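You operate a simulated robot arm through the tools that you are given. There is no shell and no other tool.

The job below is to be done with a simulated robot arm. You get a single attempt, and the scene is never put back.

## Task
Strip the brown block and brush the chips off it.
Fine: open the clamp, bush to the drip tray, bolt to the rack's empty hole, brush back. Set down upright: red block brush. What is to be rubbed or washed off counts as gone when no trace of it is left.
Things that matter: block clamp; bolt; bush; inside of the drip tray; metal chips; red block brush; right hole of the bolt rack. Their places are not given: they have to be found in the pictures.

The check looks at the end state, three seconds after you hand in, the way a careful person would. Anything else that was tipped, shoved, dropped, spilled or broken makes it a failure.

## Robot
A 6-joint arm with a two-finger gripper, fixed in place. Base frame: the origin is at the foot of the arm, x ahead of it, y to its left, z up. Units: cm, rad, N and s.
Its first joint turns from -2.897 to 2.897 rad. Payload 2.54 kg.
Tool frame: the origin (TCP) lies between the finger pads and is the grasp point; the fingertips stand 3 cm ahead of it; z points along the fingers, y is the line along which they close. The gripper opens to 11.6 cm. The gripper's body begins 9.5 cm behind the TCP.
Orientation is told as [roll, pitch, yaw] about the base's x, y, z axes, in that order, counted from this pose: with the fingers straight down and closing along the base's y, the tool's x points along the base's -x, its y along +y and its z along -z.

## Interface
- The arm moves only by the tool move_arm. Its arguments are lists of equal length, an entry for each row: "travel": the shift along the tool's x, y, z in cm, a list of three; "rot": the turn, a rotation vector about the tool's x, y, z in rad, a list of three. In form: {"travel": [[tx, ty, tz], ...], "rot": [[ax, ay, az], ...]}. A call has 1 to 20 rows; each row shifts and turns the commanded pose from where the row before left it, along the tool's axes as they then stand. "gripper" is the opening, from 0 (shut) to 1 (fully open), set as the call begins (left out, the last holds). Rows are played at 5 a second. More than 5 cm and 0.15 rad between two rows, or a gripper value outside its range, and nothing of the call is played. Where a pose cannot be reached the arm comes as near as it can. A force on the tool above 40 N (or 10 N above the force at the start of the call, whichever is more), or a blocked arm, ends the call early, and 0.2 s more pass. Each finger travels about 7.2 cm/s and halts on what it meets, pressing with about 41 N; the grip force reading is that of the motor and also rises with nothing between the fingers. The clock runs only during rows and for 0.2 s after the last one: add rows that do not move to give the fingers time. It gives the time, the measured TCP pose, the force on the tool (base axes), the opening and the grip force at its end, in the units of the frame above (readings bear some noise), with the torque about the TCP (base axes, N m) and any sound that the robot's microphone picked up.
- Cameras (640 x 400 px; columns grow to the right, rows downward): "scene" is fixed at [3.89, 51.39, 148.36]; the picture's right is [-0.70, -0.72, 0.00], its down [-0.67, 0.65, -0.36] and it looks along [0.26, -0.25, -0.93] (base axes); focal length 214 px, centre (320, 200). "wrist" rides on the gripper at [6.9, -1.5, -12.2] in the tool frame; the picture's right is [0.21, 0.98, 0.00], its down [-0.83, 0.18, -0.53] and it looks along [-0.52, 0.11, 0.85] (tool axes); focal length 251 px, centre (320, 200).
- capture(camera): a new picture of that camera. The clock stands still meanwhile.
- locate(camera, pixels): for up to 12 pixels [column, row] of the newest picture of that camera ("zoom" is the newest enlarged one), the place [x, y, z] in the base frame of the surface seen there, good to about 0.3 cm, but the place of the scene camera against the robot may be out by one fixed shift of up to 2.5 cm in any direction. The clock stands still meanwhile.
- inspect(camera, box): a new picture of the part [left, top, right, bottom] of that camera's present view, enlarged. The clock stands still meanwhile.
- finish_job(): hands the job in; it is judged then, once.

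Leave the gripper open and the arm clear of the work at the hand-in unless told otherwise.

The tools are called after "Request:" as a command line: name --argument value ..., lists and objects as JSON in quotes. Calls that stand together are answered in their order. move_arm: Moves the arm, as the interface text tells. Its arguments: {"type":"object","properties":{"travel":{"type":"array","items":{"type":"array","items":{"type":"number"}}},"rot":{"type":"array","items":{"type":"array","items":{"type":"number"}}},"gripper":{"type":"number"}},"required":["travel","rot"]} The other tools are called the same way: capture (camera) takes a picture; locate (camera, pixels) gives the place of the surface under pixels of a picture; inspect (camera, box) takes an enlarged picture of a part of a camera's view; finish_job () hands the job in.

At the start:

```text
time_s: 0.0
tcp_pos: [31.17, 27.04, 111.25]
tool_rot: [-0.001, 0.0, -0.001]
ft_force: [-0.5, 0.5, 0.1]
ft_torque: [0.02, 0.02, -0.01]
width: 11.62
grasp_force: 0.1
```

scene: 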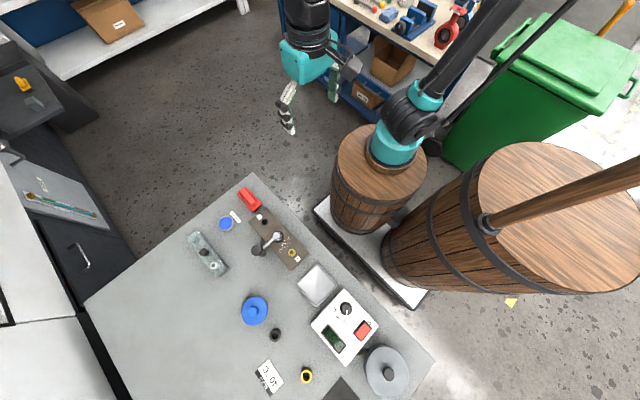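
wrist: 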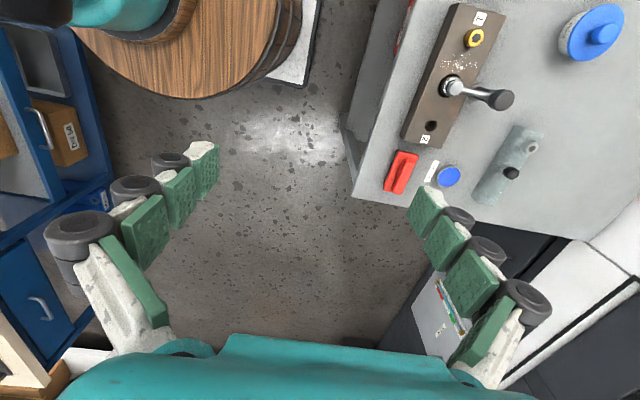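

I see the workbench at the lower left of the scene picture: a brown block with a lever clamp near (275,240), a red brush near (250,198), a rack near (207,253). I'll take enlarged pictures to identify everything.

Request:
inspect --camera "scene" --box '[170, 170, 330, 290]'

Request:
inspect --camera "wrist" --box '[340, 0, 640, 220]'

Request:
inspect --camera "scene" --box '[220, 260, 440, 400]'

```text
3.33 times, centred on (250, 230) of scene
```

zoom: 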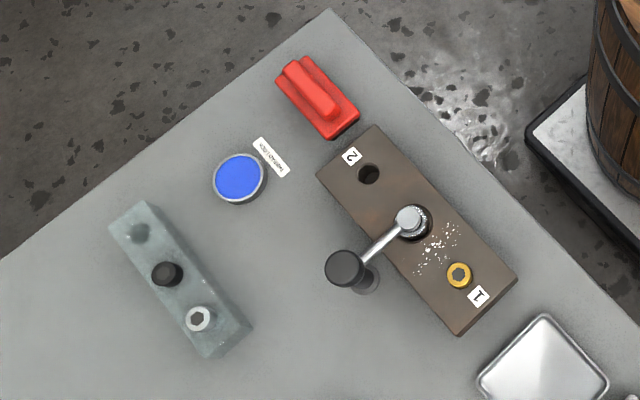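

```text
1.82 times, centred on (490, 110) of wrist
```

zoom: 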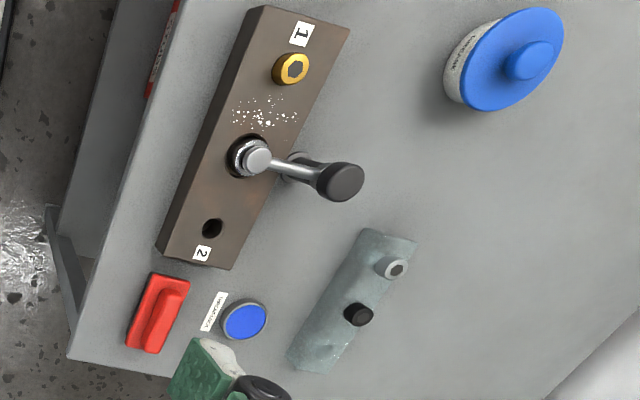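

```text
2.86 times, centred on (330, 330) of scene
```

zoom: 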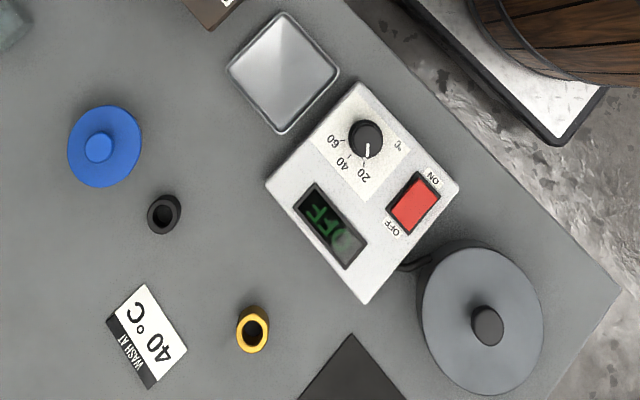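

I see the block with labels 1 and 2, a yellow hex-socketed part by "1", a lever clamp in the middle, an open hole by "2", the red brush, the rack with a black and a silver part, a silver tray. Now I'll locate the main pieces in both cameras to find the shift.

Request:
locate --camera "wrist" --pixels '[[474, 37], [452, 86], [500, 100], [431, 126], [402, 172], [448, 176], [536, 148], [511, 172], [498, 190], [480, 18], [407, 135], [600, 35]]'

Request:
locate --camera "scene" --pixels '[[291, 253], [277, 237], [258, 249], [262, 221], [249, 199], [226, 224], [214, 265], [204, 252], [196, 240], [318, 284], [348, 308], [254, 311]]'

```text
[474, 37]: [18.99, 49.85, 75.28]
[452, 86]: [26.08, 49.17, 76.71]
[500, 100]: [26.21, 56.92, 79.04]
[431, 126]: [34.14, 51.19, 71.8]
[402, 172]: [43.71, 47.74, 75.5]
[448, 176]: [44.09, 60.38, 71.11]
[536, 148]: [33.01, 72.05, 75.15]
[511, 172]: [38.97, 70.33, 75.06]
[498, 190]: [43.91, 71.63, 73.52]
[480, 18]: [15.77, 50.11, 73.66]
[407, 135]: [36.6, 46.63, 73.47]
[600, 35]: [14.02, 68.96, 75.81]
```

```text
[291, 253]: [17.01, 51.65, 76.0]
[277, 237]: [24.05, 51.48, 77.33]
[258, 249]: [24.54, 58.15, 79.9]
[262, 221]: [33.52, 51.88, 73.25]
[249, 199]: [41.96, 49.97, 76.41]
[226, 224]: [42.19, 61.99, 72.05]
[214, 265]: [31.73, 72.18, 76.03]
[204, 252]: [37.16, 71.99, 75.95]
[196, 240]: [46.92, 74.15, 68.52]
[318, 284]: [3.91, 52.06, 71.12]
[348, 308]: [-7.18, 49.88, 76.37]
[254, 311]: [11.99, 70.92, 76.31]
```

The scene camera appears shifted by about (-1.9, +1.9, +0.8) from the wrist-based readings. The block is around (26, 50), top near z 75. I move the arm above it for close wrist pictures (nothing tall there besides the lever, top about 80).

Request:
move_arm --travel '[[1.37, 2.13, 1.9], [1.37, 2.13, 1.9], [1.37, 2.13, 1.9], [1.37, 2.13, 1.9], [1.37, 2.13, 1.9], [1.37, 2.13, 1.9], [1.37, 2.13, 1.9], [1.37, 2.13, 1.9], [1.37, 2.13, 1.9], [1.37, 2.13, 1.9]]' --rot '[[0, 0, 0], [0, 0, 0], [0, 0, 0], [0, 0, 0], [0, 0, 0], [0, 0, 0], [0, 0, 0], [0, 0, 0], [0, 0, 0], [0, 0, 0]]'

Request:
capture --camera "wrist"

Request:
capture --camera "scene"

```text
time_s: 2.2
tcp_pos: [17.64, 48.14, 92.33]
tool_rot: [-0.002, 0.0, -0.001]
ft_force: [-0.1, 0.0, 0.1]
ft_torque: [0.04, 0.02, -0.01]
width: 11.58
grasp_force: 0.0
```

```text
taken
```

wrist: 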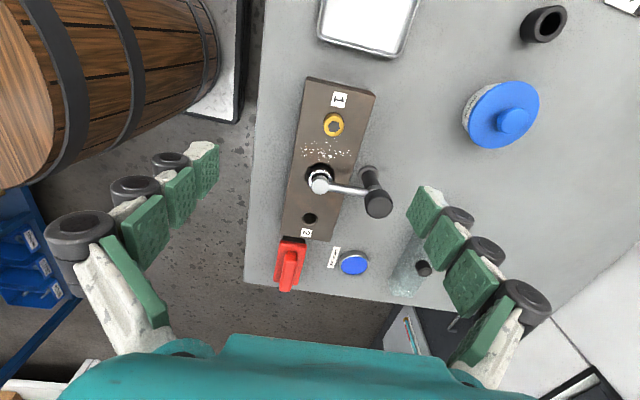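

```text
taken
```

scene: 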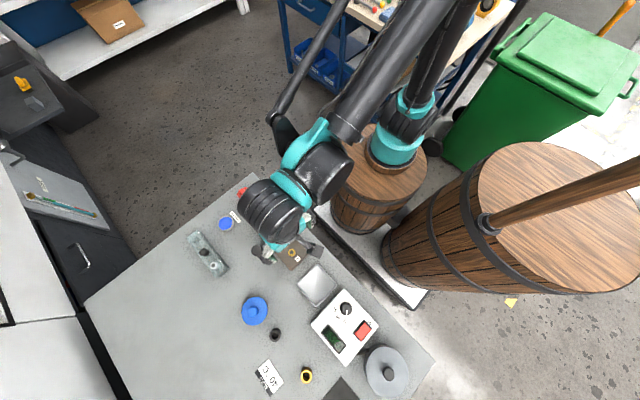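

I'm above the block now. I'll enlarge the block area, the brush/label area and the tray to read labels and see how the clamp works.

Request:
inspect --camera "wrist" --box '[270, 70, 410, 160]'

Request:
inspect --camera "wrist" --box '[270, 140, 410, 230]'

Request:
inspect --camera "wrist" --box '[260, 220, 450, 310]'

Request:
inspect --camera "wrist" --box '[300, 0, 640, 160]'

```text
4.44 times, centred on (340, 115) of wrist
```

zoom: 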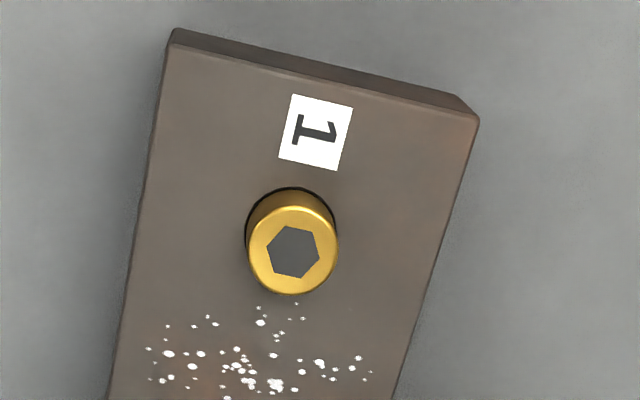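

```text
4.44 times, centred on (340, 185) of wrist
```

zoom: 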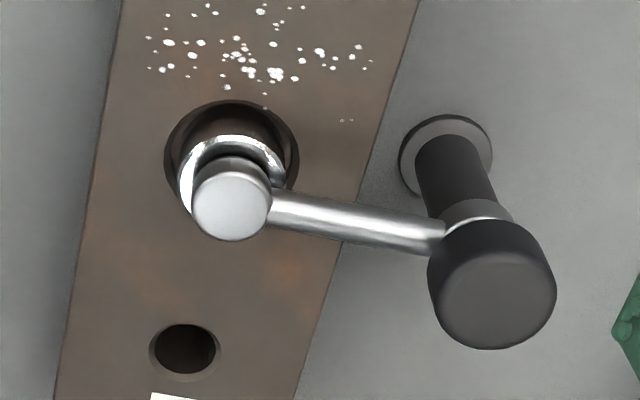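

```text
3.37 times, centred on (355, 265) of wrist
```

zoom: 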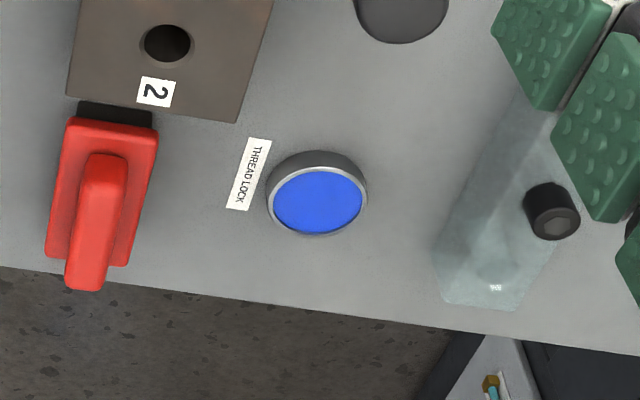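

```text
1.88 times, centred on (470, 80) of wrist
```

zoom: 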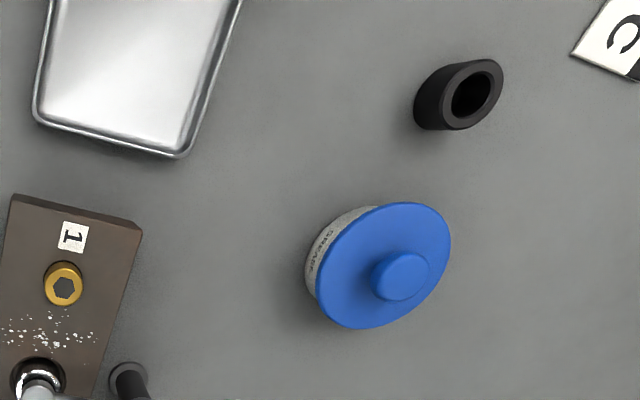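

The middle hole holds a silver ring under a clamp pad; the clamp's post stands on the bench beside the block with a black knob on top. I'll locate points on the clamp and take a closer view at an angle later.

Request:
locate --camera "wrist" --pixels '[[378, 206], [367, 175], [372, 188], [360, 188], [345, 187], [319, 186], [320, 174], [318, 178], [333, 124], [333, 132], [309, 218], [340, 100]]'

Request:
locate --camera "wrist" --pixels '[[291, 262], [288, 250], [291, 285], [302, 245], [354, 264], [424, 268], [405, 285], [308, 80], [375, 97], [331, 239], [284, 228], [380, 150]]'

Request:
inspect --camera "wrist" --box '[300, 160, 400, 225]'

```text
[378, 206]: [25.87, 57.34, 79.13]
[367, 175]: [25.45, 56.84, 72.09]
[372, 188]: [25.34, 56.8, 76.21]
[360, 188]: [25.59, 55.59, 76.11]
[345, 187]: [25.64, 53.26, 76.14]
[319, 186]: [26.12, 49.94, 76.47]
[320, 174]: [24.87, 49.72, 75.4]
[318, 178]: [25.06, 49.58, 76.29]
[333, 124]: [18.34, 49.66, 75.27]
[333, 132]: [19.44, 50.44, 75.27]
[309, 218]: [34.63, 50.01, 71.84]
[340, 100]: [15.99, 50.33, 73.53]
```

```text
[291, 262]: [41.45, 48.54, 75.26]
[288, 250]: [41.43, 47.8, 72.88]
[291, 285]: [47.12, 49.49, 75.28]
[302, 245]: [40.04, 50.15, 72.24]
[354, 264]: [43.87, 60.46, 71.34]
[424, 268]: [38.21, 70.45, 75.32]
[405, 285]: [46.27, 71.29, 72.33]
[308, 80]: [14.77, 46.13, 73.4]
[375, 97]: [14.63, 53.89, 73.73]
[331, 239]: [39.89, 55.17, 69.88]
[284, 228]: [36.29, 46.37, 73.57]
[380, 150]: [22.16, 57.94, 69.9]
```

```text
6.15 times, centred on (350, 192) of wrist
```

zoom: 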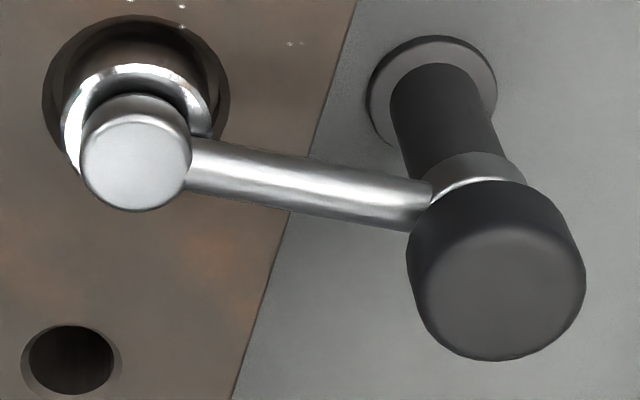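

The clamp: post at about (25.5, 56.8), black knob on top (top z≈79, about 3.5 cm across), arm at z≈76 reaching to a pad over the silver bush at (25.5, 49.8). I turn the gripper a quarter turn and tilt it for a lower side view of the clamp from the robot's side.

Request:
move_arm --travel '[[0, 0, 0], [0, 0, 0], [0, 0, 0], [0, 0, 0], [0, 0, 0], [0, 0, 0], [0, 0, 0], [0, 0, 0], [0, 0, 0], [0, 0, 0], [0, 0, 0], [0, 0, 0], [0, 0, 0], [0, 0, 0], [0, 0, 0], [0, 0, 0], [3.65, -1.6, 0.52], [3.65, -1.6, 0.52], [3.65, -1.6, 0.52], [3.65, -1.6, 0.52]]' --rot '[[0, 0, -0.1309], [0, 0, -0.1309], [0, 0, -0.1309], [0, 0, -0.1309], [0, 0, -0.1309], [0, 0, -0.1309], [0, 0, -0.1309], [0, 0, -0.1309], [0, 0, -0.1309], [0, 0, -0.1309], [0, 0, -0.1309], [0, 0, -0.1309], [0, -0.125, 0], [0, -0.125, 0], [0, -0.125, 0], [0, -0.125, 0], [0, 0, 0], [0, 0, 0], [0, 0, 0], [0, 0, 0]]'

Request:
capture --camera "wrist"

```text
time_s: 6.4
tcp_pos: [24.04, 36.49, 83.56]
tool_rot: [0.0, -0.501, 1.571]
ft_force: [0.1, -0.1, 0.2]
ft_torque: [0.01, -0.01, 0.0]
width: 11.58
grasp_force: 0.0
```

```text
taken
```

wrist: 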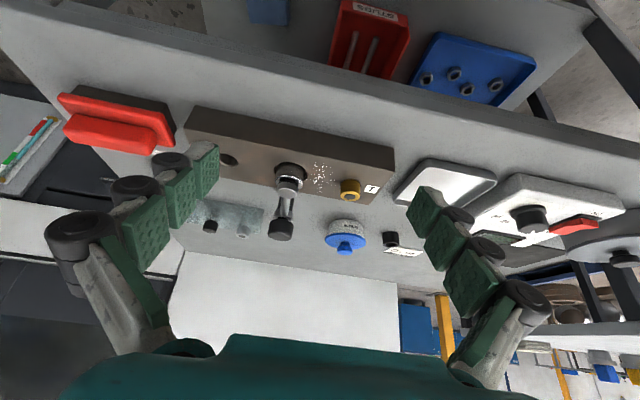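

Good low view of the clamp (upside down in the picture). I'll enlarge the clamp, the rack and the brush.

Request:
inspect --camera "wrist" --box '[255, 150, 345, 250]'

Request:
inspect --camera "wrist" --box '[320, 140, 410, 210]'

Request:
inspect --camera "wrist" --box '[40, 70, 200, 170]'

Request:
inspect --camera "wrist" --box '[170, 190, 280, 250]'

```text
4.00 times, centred on (300, 200) of wrist
```

zoom: 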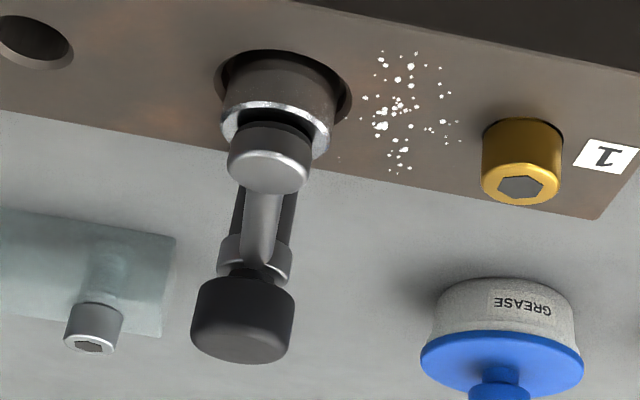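

```text
5.71 times, centred on (365, 175) of wrist
```

zoom: 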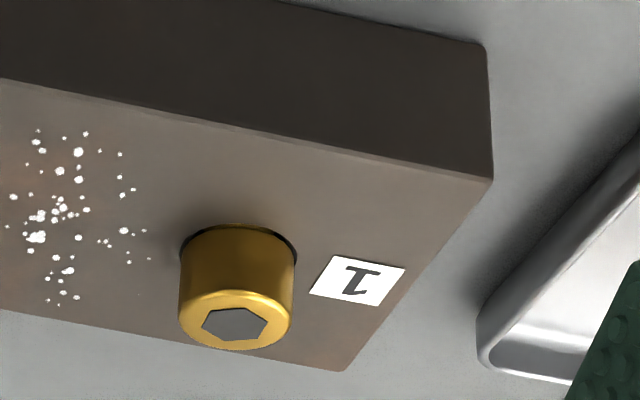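

```text
4.00 times, centred on (120, 120) of wrist
```

zoom: 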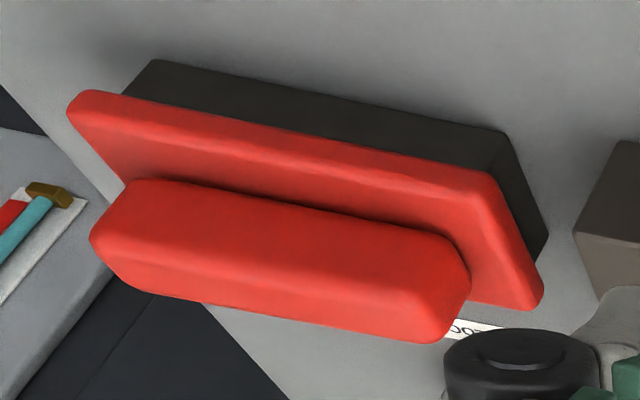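

```text
5.82 times, centred on (225, 220) of wrist
```

zoom: 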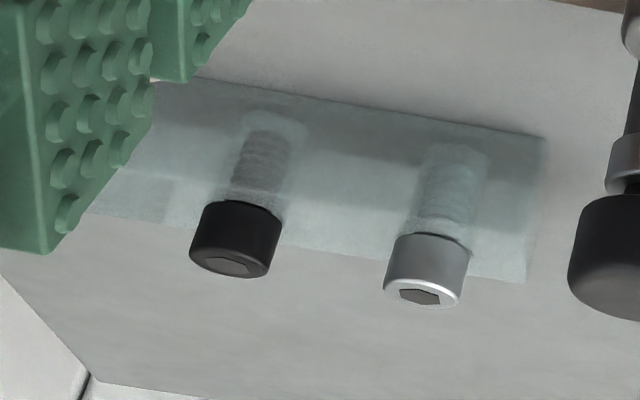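

I see the bush (dark silver ring) in the middle hole under the clamp pad, the brass bolt head standing about 1.7 cm above the block, and a clear rack with black and silver bolts. I'll locate clamp edges, bush and bolt edges in this view.

Request:
locate --camera "wrist" --pixels '[[281, 222], [269, 226], [292, 228], [281, 236], [284, 212], [277, 212], [290, 212], [285, 203], [287, 190], [287, 194], [280, 178], [300, 178]]'

Request:
locate --camera "wrist" --pixels '[[350, 186], [350, 196], [341, 185], [359, 186], [287, 170], [302, 188], [276, 182], [315, 178], [322, 190], [209, 226], [243, 230], [228, 160]]'

Request:
inspect --camera "wrist" --box '[260, 160, 320, 200]'

```text
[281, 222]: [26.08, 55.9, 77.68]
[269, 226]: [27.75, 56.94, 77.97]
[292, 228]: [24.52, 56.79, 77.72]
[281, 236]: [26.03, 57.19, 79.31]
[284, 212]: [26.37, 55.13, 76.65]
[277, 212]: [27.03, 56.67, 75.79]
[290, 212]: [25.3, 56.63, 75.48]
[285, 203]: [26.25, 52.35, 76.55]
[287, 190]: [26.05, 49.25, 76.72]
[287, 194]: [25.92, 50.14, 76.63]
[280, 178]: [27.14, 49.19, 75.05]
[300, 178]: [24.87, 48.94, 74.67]
```

```text
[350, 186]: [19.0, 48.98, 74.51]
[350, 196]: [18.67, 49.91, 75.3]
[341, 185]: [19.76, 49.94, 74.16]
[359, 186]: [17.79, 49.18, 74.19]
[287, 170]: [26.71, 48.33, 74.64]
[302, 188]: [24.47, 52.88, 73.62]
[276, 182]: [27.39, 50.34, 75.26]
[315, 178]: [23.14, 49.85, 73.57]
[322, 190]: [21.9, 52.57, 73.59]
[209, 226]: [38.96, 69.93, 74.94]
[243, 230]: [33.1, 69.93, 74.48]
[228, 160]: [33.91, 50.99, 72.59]
```

```text
10.00 times, centred on (290, 180) of wrist
```

zoom: 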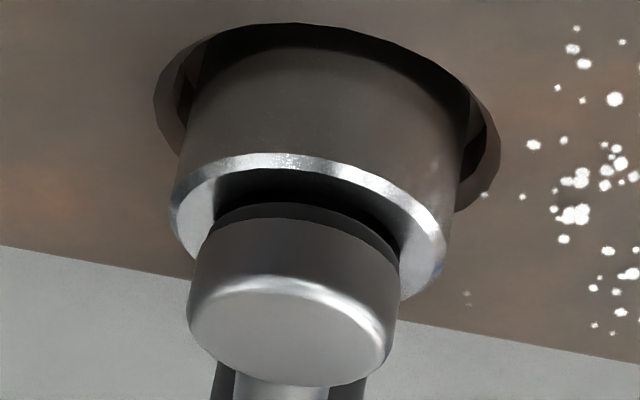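

Now I know: knob centre ≈ (26.0, 57.1), z 76.8–79.2; arm top 76.6; bush top ≈ 75.2. I straighten the tool, turn it back to yaw 0 while rising, then come above the knob.

Request:
move_arm --travel '[[0, 0, 0], [0, 0, 0], [0, 0, 0], [0, 0, 0], [0, 0, -0.6], [0, 0, -0.6], [0, 0, -0.6], [0, 0, -0.6], [0, 0, -0.6], [0, 0, -0.6], [0, 0, -0.6], [0, 0, -0.6], [0, 0, -0.6], [0, 0, -0.6], [0, 0, -0.6], [0, 0, -0.6]]' --rot '[[0, 0.125, 0], [0, 0.125, 0], [0, 0.125, 0], [0, 0.125, 0], [0, 0, 0.1309], [0, 0, 0.1309], [0, 0, 0.1309], [0, 0, 0.1309], [0, 0, 0.1309], [0, 0, 0.1309], [0, 0, 0.1309], [0, 0, 0.1309], [0, 0, 0.1309], [0, 0, 0.1309], [0, 0, 0.1309], [0, 0, 0.1309]]'

Request:
move_arm --travel '[[-0.4, 4.1, 0], [-0.4, 4.1, 0], [-0.4, 4.1, 0], [-0.4, 4.1, 0], [-0.4, 4.1, 0], [0, 0, 0]]' --rot '[[0, 0, 0], [0, 0, 0], [0, 0, 0], [0, 0, 0], [0, 0, 0], [0, 0, 0]]'

Request:
capture --camera "wrist"

```text
time_s: 9.8
tcp_pos: [24.01, 36.46, 90.65]
tool_rot: [0.0, 0.0, -0.003]
ft_force: [-0.6, 1.0, -0.8]
ft_torque: [-0.01, 0.0, 0.01]
width: 11.6
grasp_force: 0.0
```

```text
time_s: 11.2
tcp_pos: [25.93, 56.97, 90.6]
tool_rot: [0.001, -0.001, 0.0]
ft_force: [0.6, -0.3, 0.2]
ft_torque: [0.0, 0.05, -0.02]
width: 11.59
grasp_force: 0.1
```

```text
taken
```

wrist: 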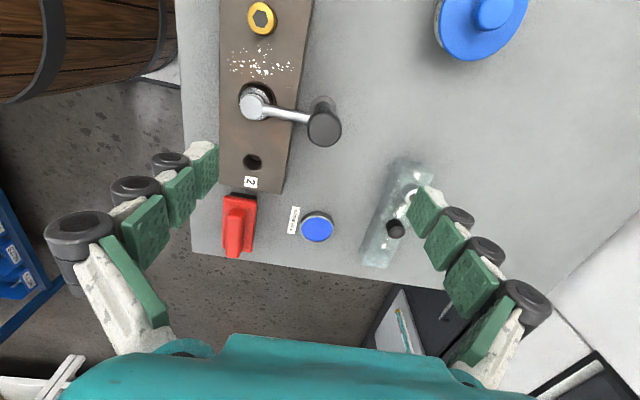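

The knob is at (325,125) in the picture; I locate its top face edges to confirm the centre before descending.

Request:
locate --camera "wrist" --pixels '[[325, 128], [312, 128], [338, 128], [325, 118], [325, 140], [323, 100], [255, 105], [262, 20], [253, 162], [262, 12], [254, 8], [271, 17]]'

Request:
inspect --camera "wrist" --box '[220, 70, 360, 180]'

```text
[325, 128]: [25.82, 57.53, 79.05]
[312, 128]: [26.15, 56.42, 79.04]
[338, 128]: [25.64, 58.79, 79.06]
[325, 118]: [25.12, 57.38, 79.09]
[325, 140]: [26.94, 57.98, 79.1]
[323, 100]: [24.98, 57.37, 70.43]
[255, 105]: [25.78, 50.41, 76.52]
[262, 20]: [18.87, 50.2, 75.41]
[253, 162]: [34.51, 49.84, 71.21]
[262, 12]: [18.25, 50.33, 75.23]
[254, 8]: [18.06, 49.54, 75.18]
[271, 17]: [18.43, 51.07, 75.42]
```

```text
3.64 times, centred on (290, 125) of wrist
```

zoom: 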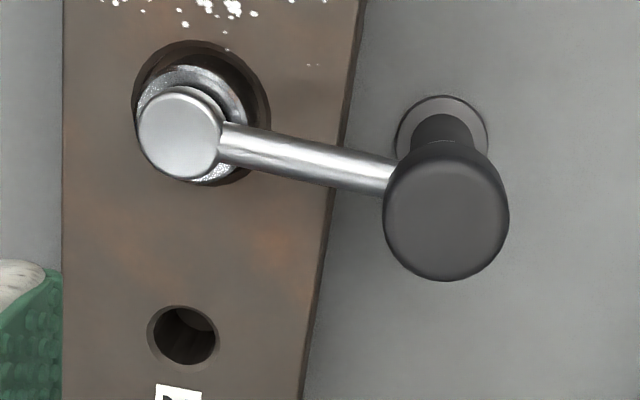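

Knob top centre is about (26.0, 57.55, 79.05), 3.3 cm wide. I descend with open fingers astride it, tips at about z 77.2 (above the arm), then close.

Request:
move_arm --travel '[[-0.02, 0.1, 2.1], [-0.02, 0.1, 2.1], [-0.02, 0.1, 2.1], [0, 0.1, 2.1], [0, 0.1, 1.0], [0, 0.05, 1.0]]' --rot '[[0, 0, 0], [0, 0, 0], [0, 0, 0], [0, 0, 0], [0, 0, 0], [0, 0, 0]]'

Request:
capture --camera "wrist"

```text
time_s: 12.6
tcp_pos: [26.0, 57.56, 80.19]
tool_rot: [0.002, 0.001, 0.001]
ft_force: [0.3, 0.2, 0.0]
ft_torque: [0.0, 0.01, 0.01]
width: 11.62
grasp_force: 0.1
```

```text
taken
```

wrist: 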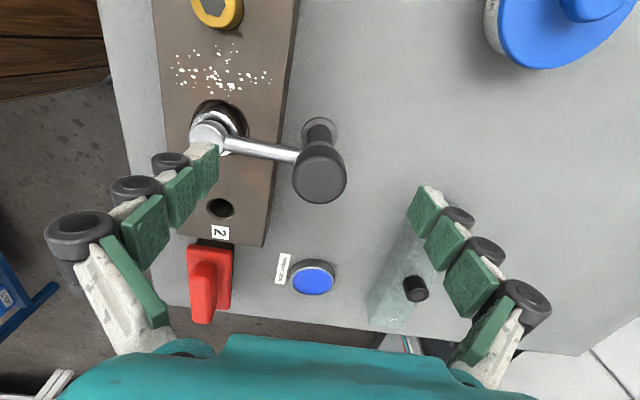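

The knob is centred between the fingers. I close on it and wait.

Request:
move_arm --travel '[[0, 0, 0], [0, 0, 0], [0, 0, 0], [0, 0, 0], [0, 0, 0]]' --rot '[[0, 0, 0], [0, 0, 0], [0, 0, 0], [0, 0, 0], [0, 0, 0]]' --gripper 0

Request:
capture --camera "wrist"

```text
time_s: 13.8
tcp_pos: [25.89, 57.48, 80.09]
tool_rot: [-0.001, 0.0, 0.0]
ft_force: [-0.7, -4.2, -0.5]
ft_torque: [-0.17, -0.07, 0.02]
width: 3.29
grasp_force: 45.0
```

```text
taken
```

wrist: 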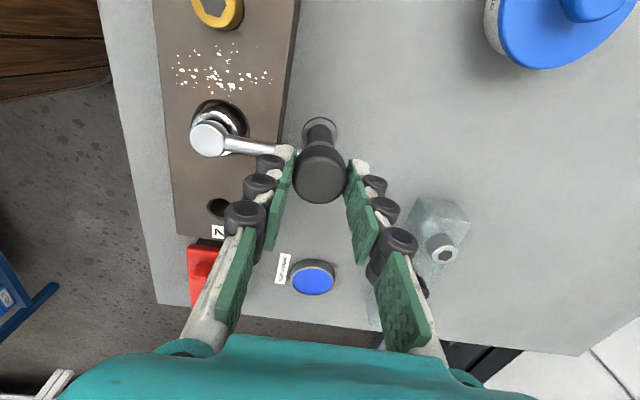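

Gripped at 3.29 cm. Now I twist gently counter-clockwise from above (negative about the tool z), 0.3 rad, and watch the torque.

Request:
move_arm --travel '[[0, 0, 0], [0, 0, 0], [0, 0, 0], [0, 0, 0]]' --rot '[[0, 0, -0.08], [0, 0, -0.08], [0, 0, -0.08], [0, 0, 0]]'

Request:
capture --camera "wrist"

```text
time_s: 14.8
tcp_pos: [26.0, 57.34, 80.14]
tool_rot: [0.0, -0.001, 0.241]
ft_force: [-5.8, -11.5, -28.0]
ft_torque: [-0.22, -0.01, -0.02]
width: 3.28
grasp_force: 45.3
```

```text
taken
```

wrist: 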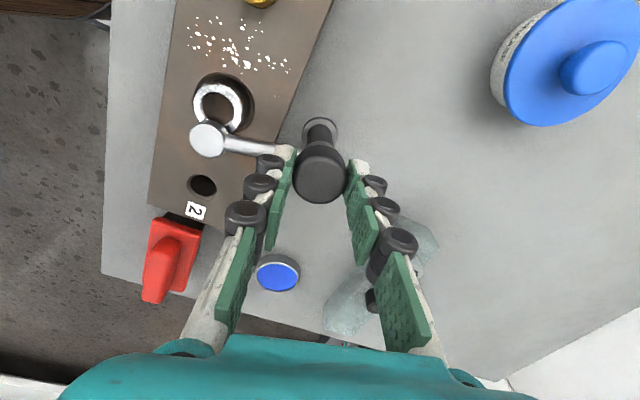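

The arm turned with the knob and the bush is now exposed, but the tool feels 28 N pulling downward. I check the heights of pad and knob before continuing.

Request:
locate --camera "wrist" --pixels '[[207, 138], [200, 142], [250, 145], [320, 175], [320, 180], [217, 90], [236, 105], [240, 80], [202, 185], [218, 106]]'

Request:
inspect --camera "wrist" --box '[160, 60, 360, 220]'

```text
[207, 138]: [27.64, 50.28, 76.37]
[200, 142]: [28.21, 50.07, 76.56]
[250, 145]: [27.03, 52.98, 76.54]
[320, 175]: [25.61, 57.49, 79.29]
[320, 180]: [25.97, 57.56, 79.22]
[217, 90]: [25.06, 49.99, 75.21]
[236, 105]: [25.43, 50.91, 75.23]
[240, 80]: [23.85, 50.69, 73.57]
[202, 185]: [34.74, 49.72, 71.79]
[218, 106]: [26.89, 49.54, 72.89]
```

```text
2.50 times, centred on (260, 140) of wrist
```

zoom: 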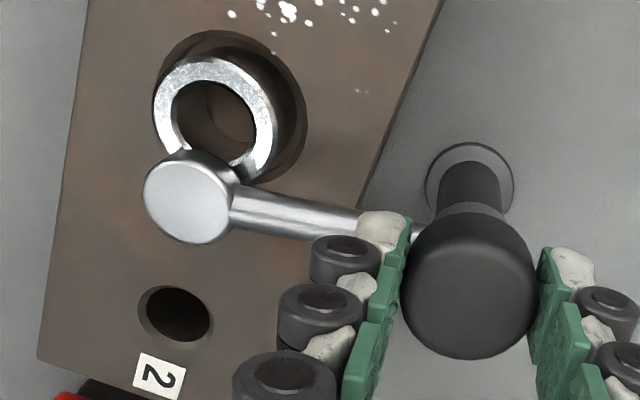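

Heights have not changed. I continue the twist slowly with a tiny downward give and watch the force.

Request:
move_arm --travel '[[0, 0, 0.05], [0, 0, 0]]' --rot '[[0, 0, -0.08], [0, 0, 0]]'

```text
time_s: 15.4
tcp_pos: [25.93, 57.53, 80.24]
tool_rot: [0.0, 0.001, 0.321]
ft_force: [-9.9, -18.7, -24.7]
ft_torque: [-0.46, 0.47, -0.04]
width: 3.28
grasp_force: 44.9
```

Side forces are growing because the grip is slightly off the knob's axis. I open the fingers a little to relieve it, then look.

Request:
move_arm --travel '[[0, 0, 0], [0, 0, 0], [0, 0, 0]]' --rot '[[0, 0, 0], [0, 0, 0], [0, 0, 0]]' --gripper 0.5

Request:
capture --camera "wrist"

Request:
capture --camera "scene"

```text
time_s: 16.2
tcp_pos: [26.05, 57.61, 80.2]
tool_rot: [0.0, -0.001, 0.319]
ft_force: [0.1, 1.3, 0.2]
ft_torque: [0.01, 0.01, 0.02]
width: 5.8
grasp_force: 0.0
```

```text
taken
```

wrist: 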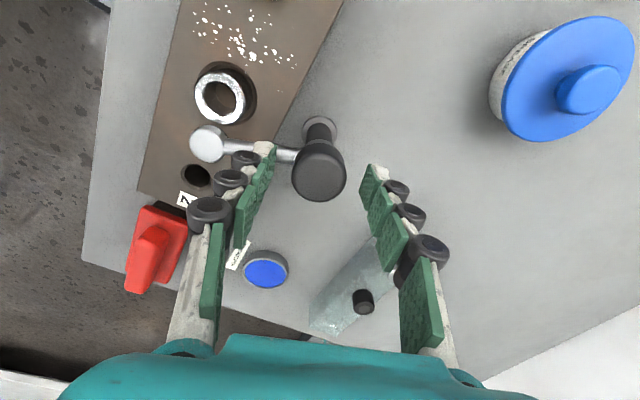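

```text
taken
```

scene: 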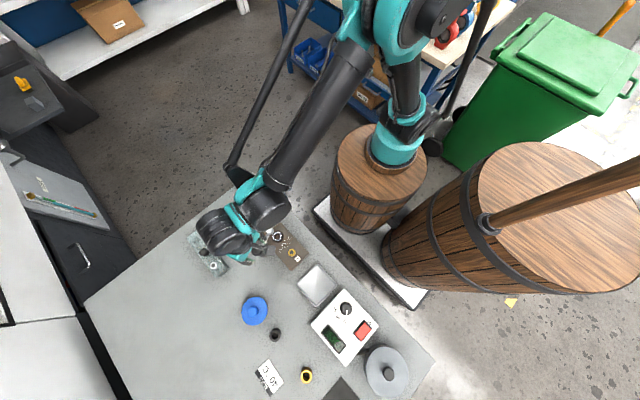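

The clamp stays where it was swung to; forces are zero. I measure the knob's centre more exactly.

Request:
inspect --camera "wrist" --box '[270, 110, 370, 210]'

Request:
locate --camera "wrist" --pixels '[[318, 180], [296, 176], [342, 180], [319, 162], [317, 197], [205, 140], [322, 128], [330, 124]]'

```text
4.00 times, centred on (320, 160) of wrist
```

zoom: 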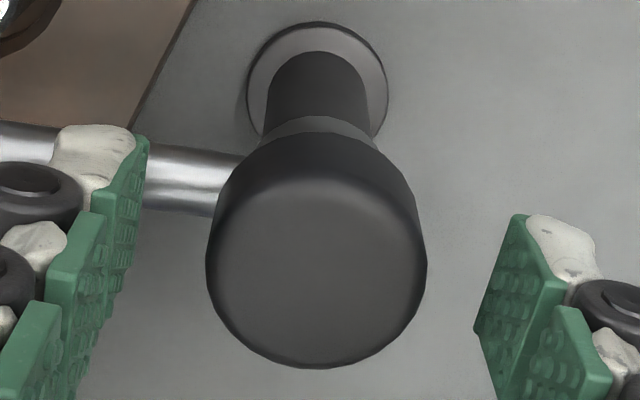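

```text
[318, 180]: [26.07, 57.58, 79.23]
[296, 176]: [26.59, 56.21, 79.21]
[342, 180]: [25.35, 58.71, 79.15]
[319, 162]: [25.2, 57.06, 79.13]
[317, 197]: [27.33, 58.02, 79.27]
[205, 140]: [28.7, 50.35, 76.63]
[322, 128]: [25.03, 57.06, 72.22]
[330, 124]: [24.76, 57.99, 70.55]
```

Knob centre ≈ (25.97, 57.5). I shift the tool by (-0.08, -0.1) in base axes, re-grip and twist on in small steps.

Request:
move_arm --travel '[[0.045, -0.12, 0], [0, 0, 0]]' --rot '[[0, 0, 0], [0, 0, 0]]'

Request:
move_arm --travel '[[0, 0, 0], [0, 0, 0], [0, 0, 0]]' --rot '[[0, 0, 0], [0, 0, 0], [0, 0, 0]]' --gripper 0

Request:
move_arm --travel '[[0, 0, 0], [0, 0, 0], [0, 0, 0]]' --rot '[[0, 0, -0.1], [0, 0, -0.1], [0, 0, 0]]'

```text
time_s: 16.8
tcp_pos: [25.97, 57.35, 80.18]
tool_rot: [-0.001, 0.001, 0.319]
ft_force: [0.2, 0.6, 0.2]
ft_torque: [-0.01, -0.03, -0.02]
width: 5.8
grasp_force: 0.0
```

```text
time_s: 17.6
tcp_pos: [25.98, 57.44, 80.24]
tool_rot: [0.0, 0.0, 0.319]
ft_force: [-1.8, 6.9, 4.0]
ft_torque: [0.22, 0.12, -0.01]
width: 3.28
grasp_force: 45.2
```

```text
time_s: 18.4
tcp_pos: [26.02, 57.41, 80.12]
tool_rot: [0.002, -0.001, 0.519]
ft_force: [-1.1, 16.9, 27.3]
ft_torque: [0.57, 0.14, 0.0]
width: 3.28
grasp_force: 44.6
```

The arm follows with modest forces. I nudge slightly toward +y and continue twisting.

Request:
move_arm --travel '[[-0.03, 0.05, 0], [0, 0, 0], [0, 0, 0], [0, 0, 0], [0, 0, 0]]' --rot '[[0, 0, -0.1], [0, 0, -0.1], [0, 0, -0.1], [0, 0, -0.1], [0, 0, 0]]'

Request:
capture --camera "wrist"

```text
time_s: 19.6
tcp_pos: [26.03, 57.41, 80.31]
tool_rot: [-0.001, 0.0, 0.921]
ft_force: [5.5, 21.2, 12.6]
ft_torque: [1.01, -0.35, -0.02]
width: 3.31
grasp_force: 44.9
```

```text
taken
```

wrist: 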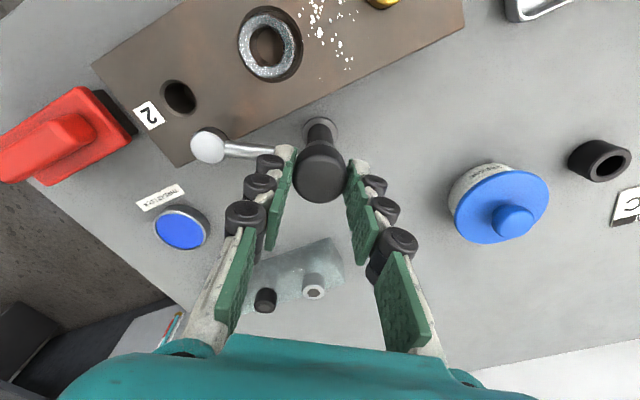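

The pad is leaving the block. I correct the small side offset and keep turning.

Request:
move_arm --travel '[[-0.068, 0.026, 0], [0, 0, 0], [0, 0, 0], [0, 0, 0], [0, 0, 0], [0, 0, 0]]' --rot '[[0, 0, -0.1], [0, 0, -0.1], [0, 0, -0.1], [0, 0, -0.1], [0, 0, -0.1], [0, 0, 0]]'

Request:
move_arm --travel '[[0, 0, 0], [0, 0, 0], [0, 0, 0], [0, 0, 0]]' --rot '[[0, 0, -0.08], [0, 0, -0.08], [0, 0, -0.08], [0, 0, 0]]'

Request:
capture --camera "wrist"

```text
time_s: 21.0
tcp_pos: [25.99, 57.55, 80.18]
tool_rot: [-0.002, 0.002, 1.422]
ft_force: [3.8, -6.9, -25.9]
ft_torque: [0.03, -0.07, 0.02]
width: 3.29
grasp_force: 44.9
```

```text
time_s: 22.0
tcp_pos: [26.05, 57.54, 80.34]
tool_rot: [0.0, -0.001, 1.659]
ft_force: [6.2, 2.7, 4.6]
ft_torque: [0.04, -0.11, -0.21]
width: 3.29
grasp_force: 44.9
```

```text
taken
```

wrist: 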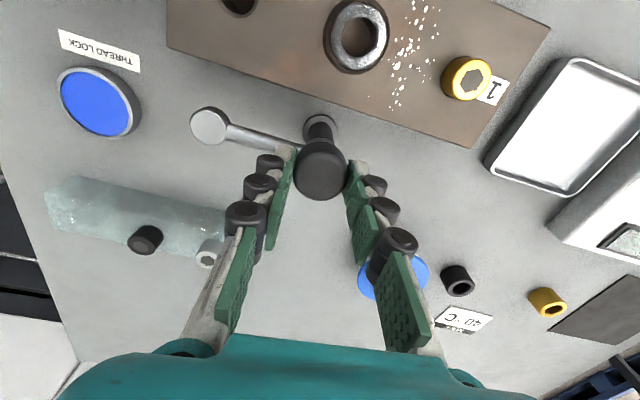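

The torque about z has risen (-0.21) and the pad no longer quite follows — likely the clamp's stop. I check the arm's angle.

Request:
locate --camera "wrist" --pixels '[[209, 126], [250, 135], [321, 178], [356, 36], [340, 20], [375, 50], [466, 78], [237, 2], [98, 102], [145, 240], [208, 255], [70, 205]]'

Request:
inspect --camera "wrist" --box '[160, 80, 360, 220]'

```text
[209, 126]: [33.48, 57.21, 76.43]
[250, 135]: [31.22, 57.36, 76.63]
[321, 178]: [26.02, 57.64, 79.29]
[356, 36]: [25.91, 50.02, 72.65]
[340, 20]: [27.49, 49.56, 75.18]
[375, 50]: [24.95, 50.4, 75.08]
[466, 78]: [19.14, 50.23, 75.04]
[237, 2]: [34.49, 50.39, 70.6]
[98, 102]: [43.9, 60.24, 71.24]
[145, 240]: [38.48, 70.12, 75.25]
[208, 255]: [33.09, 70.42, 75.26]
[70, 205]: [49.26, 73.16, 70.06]
```

```text
2.86 times, centred on (260, 150) of wrist
```

zoom: 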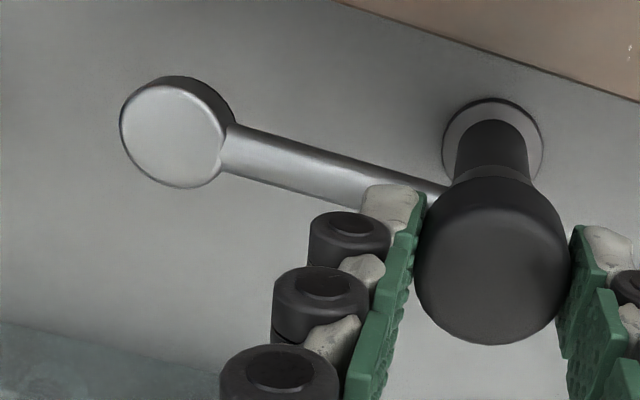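

The clamp arm now points along +x at about 88°, clear of the block — its stop. I release the knob and rise.

Request:
move_arm --travel '[[0, 0, 0], [0, 0, 0], [0, 0, 0]]' --rot '[[0, 0, 0], [0, 0, 0], [0, 0, 0]]' --gripper 0.5

Request:
move_arm --travel '[[0, 0, -1.5], [0, 0, -3], [0, 0, -4], [0, 0, -4]]' --rot '[[0, 0, 0], [0, 0, 0], [0, 0, 0], [0, 0, 0]]'

Request:
capture --camera "wrist"

Request:
capture --camera "scene"

```text
time_s: 22.8
tcp_pos: [26.01, 57.48, 80.22]
tool_rot: [0.0, 0.001, 1.659]
ft_force: [0.2, 0.1, 0.3]
ft_torque: [-0.05, 0.0, 0.01]
width: 5.81
grasp_force: 0.0
```

```text
time_s: 23.8
tcp_pos: [26.01, 57.33, 92.65]
tool_rot: [0.0, -0.001, 1.66]
ft_force: [-0.1, -0.1, -0.3]
ft_torque: [-0.04, 0.01, 0.03]
width: 5.81
grasp_force: 0.0
```

```text
taken
```

wrist: 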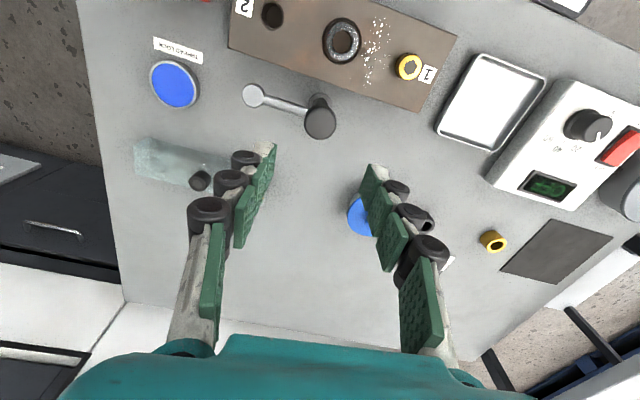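

```text
taken
```

scene: 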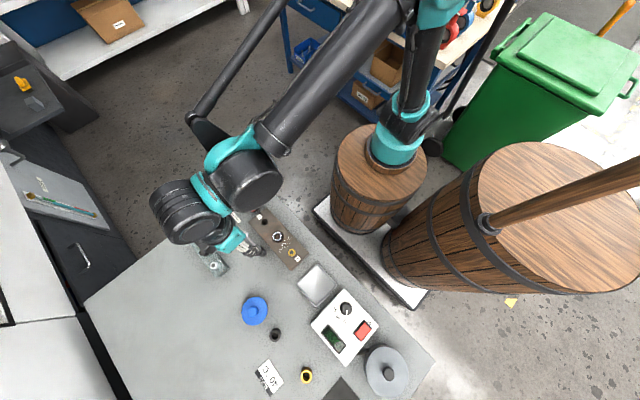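

The clamp is open. Now I measure the bush, the tray's inside and the rack from here.

Request:
locate --camera "wrist" --pixels '[[342, 42], [342, 26], [342, 58], [327, 41], [356, 42], [490, 100], [478, 55], [545, 78], [440, 130], [492, 150], [480, 90], [505, 110]]'

Request:
inspect --camera "wrist" --box '[300, 10, 400, 75]'

Request:
inspect --camera "wrist" --box '[120, 120, 250, 200]'

Request:
inspect --camera "wrist" --box '[420, 40, 560, 160]'

```text
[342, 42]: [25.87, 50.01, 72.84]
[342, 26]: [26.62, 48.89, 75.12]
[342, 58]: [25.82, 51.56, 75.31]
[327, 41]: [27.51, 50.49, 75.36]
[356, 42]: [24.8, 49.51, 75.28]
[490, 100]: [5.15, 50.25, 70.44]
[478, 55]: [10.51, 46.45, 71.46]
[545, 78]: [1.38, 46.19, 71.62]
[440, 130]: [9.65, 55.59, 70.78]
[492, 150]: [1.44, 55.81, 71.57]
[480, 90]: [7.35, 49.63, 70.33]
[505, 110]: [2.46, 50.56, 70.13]
```

```text
6.15 times, centred on (350, 42) of wrist
```

zoom: 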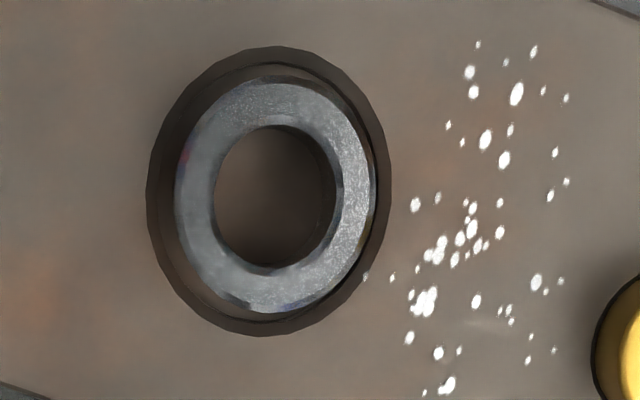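

```text
4.92 times, centred on (185, 160) of wrist
```

zoom: 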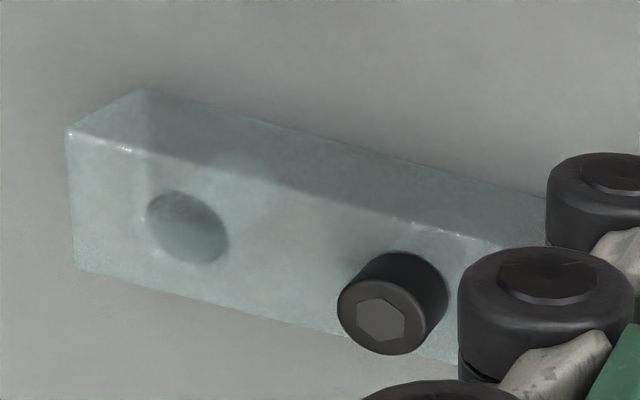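

```text
3.33 times, centred on (490, 100) of wrist
```

zoom: 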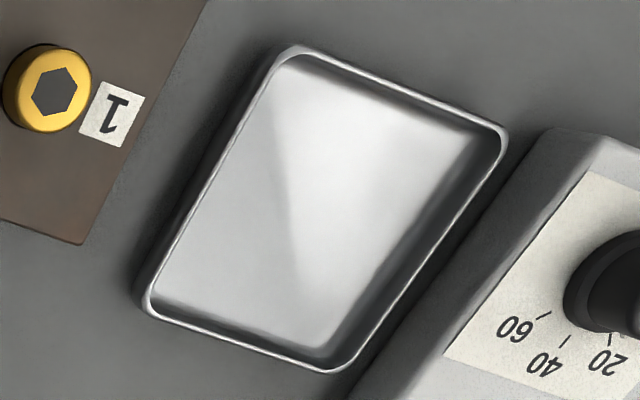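

Bush centre ≈ (26.15, 50.2), top 75.25, standing in a shallow recess; tray inside spans x 1.9–10, y 46.8–55.2, floor 70.3. I move above the bush with fingers closing along x.

Request:
move_arm --travel '[[0, 0, 0], [3.55, -0.07, 0], [3.55, -0.07, 0], [0, 0, 4], [0, 0, 4], [0, 0, 0]]' --rot '[[0, 0, 0.089], [0, 0, 0], [0, 0, 0], [0, 0, 0], [0, 0, 0], [0, 0, 0]]'

Request:
capture --camera "wrist"

```text
time_s: 25.2
tcp_pos: [26.03, 50.54, 84.55]
tool_rot: [0.0, 0.002, 1.571]
ft_force: [0.3, 0.3, 0.8]
ft_torque: [-0.01, 0.0, -0.03]
width: 5.77
grasp_force: 0.0
```

```text
taken
```

wrist: 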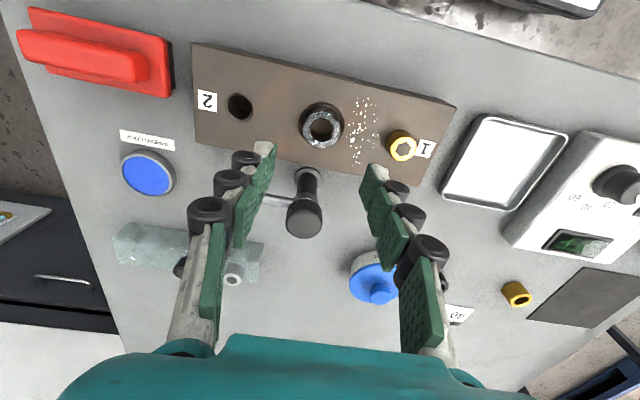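

The bush is at (321,125). I measure its rim precisely.

Request:
inspect --camera "wrist" --box '[290, 95, 370, 155]'

Request:
locate --camera "wrist" --pixels '[[308, 130], [334, 120], [318, 113], [325, 141], [302, 125], [340, 128], [322, 128]]'

```text
6.67 times, centred on (330, 125) of wrist
```

zoom: 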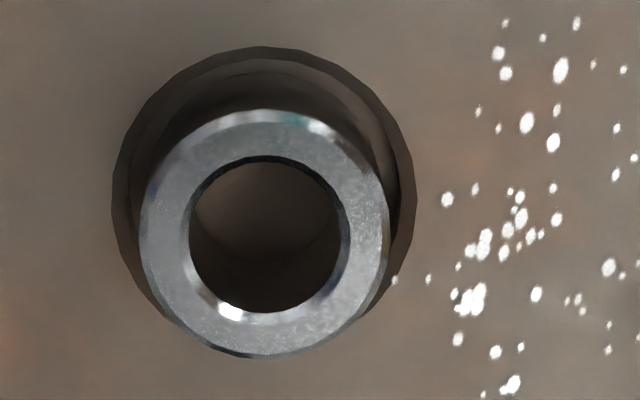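

```text
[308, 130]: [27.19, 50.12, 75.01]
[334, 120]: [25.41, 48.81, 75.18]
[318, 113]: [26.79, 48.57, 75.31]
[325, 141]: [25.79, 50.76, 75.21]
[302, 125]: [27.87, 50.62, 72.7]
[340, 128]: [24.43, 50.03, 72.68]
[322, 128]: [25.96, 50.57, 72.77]
```

Bush centre ≈ (26.1, 49.87), OD ≈ 3.1. I shift by (+0.07, −0.66) and descend to TCP z 76.8 (tips 0.3 above the block top).

Request:
move_arm --travel '[[0.33, -0.035, 0], [0.33, -0.035, 2], [0, 0, 2], [0, 0, 2], [0, 0, 1], [0, 0, 0.75], [0, 0, 0]]' --rot '[[0, 0, 0], [0, 0, 0], [0, 0, 0], [0, 0, 0], [0, 0, 0], [0, 0, 0], [0, 0, 0]]'

Request:
capture --camera "wrist"

```text
time_s: 26.8
tcp_pos: [26.34, 49.72, 76.88]
tool_rot: [0.0, 0.001, 1.571]
ft_force: [0.6, 0.1, -0.7]
ft_torque: [0.01, 0.02, 0.03]
width: 5.81
grasp_force: 0.0
```

```text
taken
```

wrist: 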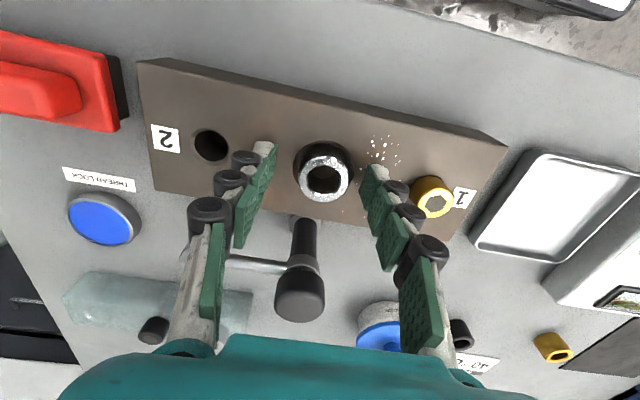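

The bush is between the fingers, about 3 px right of centre; I nudge 0.15 cm and close.

Request:
move_arm --travel '[[0, 0.15, 0], [0, 0, 0]]' --rot '[[0, 0, 0], [0, 0, 0]]'

Request:
move_arm --travel '[[0, 0, 0], [0, 0, 0], [0, 0, 0], [0, 0, 0]]' --rot '[[0, 0, 0], [0, 0, 0], [0, 0, 0], [0, 0, 0]]' --gripper 0

```text
time_s: 27.4
tcp_pos: [26.08, 49.67, 76.89]
tool_rot: [0.0, 0.001, 1.571]
ft_force: [0.0, -0.9, 0.2]
ft_torque: [0.0, -0.01, 0.03]
width: 5.8
grasp_force: 0.0
```

```text
time_s: 28.4
tcp_pos: [26.1, 49.7, 76.95]
tool_rot: [0.001, 0.0, 1.571]
ft_force: [-0.5, 0.0, 3.3]
ft_torque: [0.01, -0.05, -0.02]
width: 3.13
grasp_force: 40.9
```

Gripped at 3.13 cm. I lift slowly 0.5 cm at a time first to feel for resistance, then look.

Request:
move_arm --travel '[[0, 0, -0.3], [0, 0, -0.3], [0, 0, -0.4], [0, 0, 0]]' --rot '[[0, 0, 0], [0, 0, 0], [0, 0, 0], [0, 0, 0]]'

Request:
capture --camera "wrist"

```text
time_s: 29.4
tcp_pos: [26.09, 49.65, 77.97]
tool_rot: [0.0, -0.001, 1.572]
ft_force: [1.2, 0.7, -2.7]
ft_torque: [0.01, -0.03, 0.0]
width: 3.12
grasp_force: 40.9
```

```text
taken
```

wrist: 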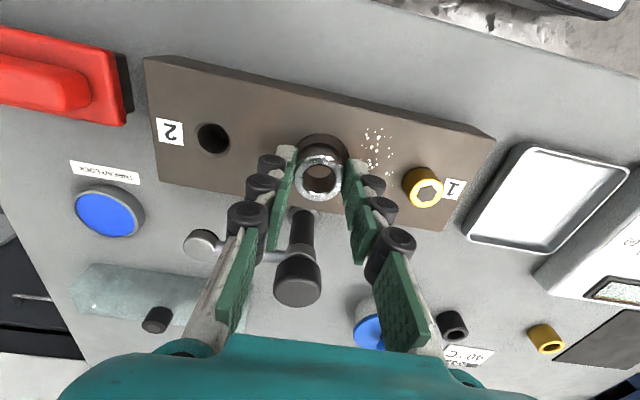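

The bush is free and held. I raise it well clear and carry it over the tray (centre about (6, 51)).

Request:
move_arm --travel '[[0, 0, -3], [0, 0, -4], [0, 4, 0], [-0.33, 4, 0], [-0.33, 4, 0], [-0.33, 4, 0], [-0.33, 4, 0], [0, 0, 0]]' --rot '[[0, 0, 0], [0, 0, 0], [0, 0, 0], [0, 0, 0], [0, 0, 0], [0, 0, 0], [0, 0, 0], [0, 0, 0]]'

Request:
capture --camera "wrist"

Request:
capture --camera "scene"

```text
time_s: 31.2
tcp_pos: [5.9, 51.28, 84.73]
tool_rot: [0.0, -0.001, 1.571]
ft_force: [-1.0, 1.3, 0.1]
ft_torque: [0.02, -0.02, 0.0]
width: 0.0
grasp_force: 29.2
```

```text
taken
```

wrist: 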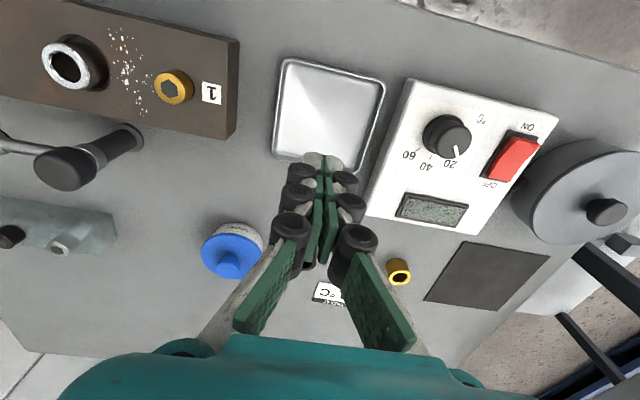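

```text
taken
```

scene: 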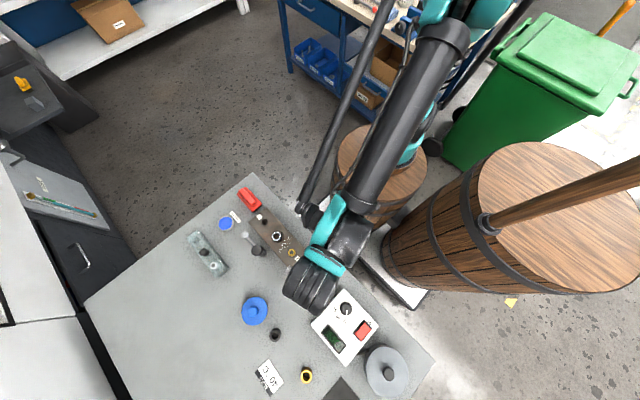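

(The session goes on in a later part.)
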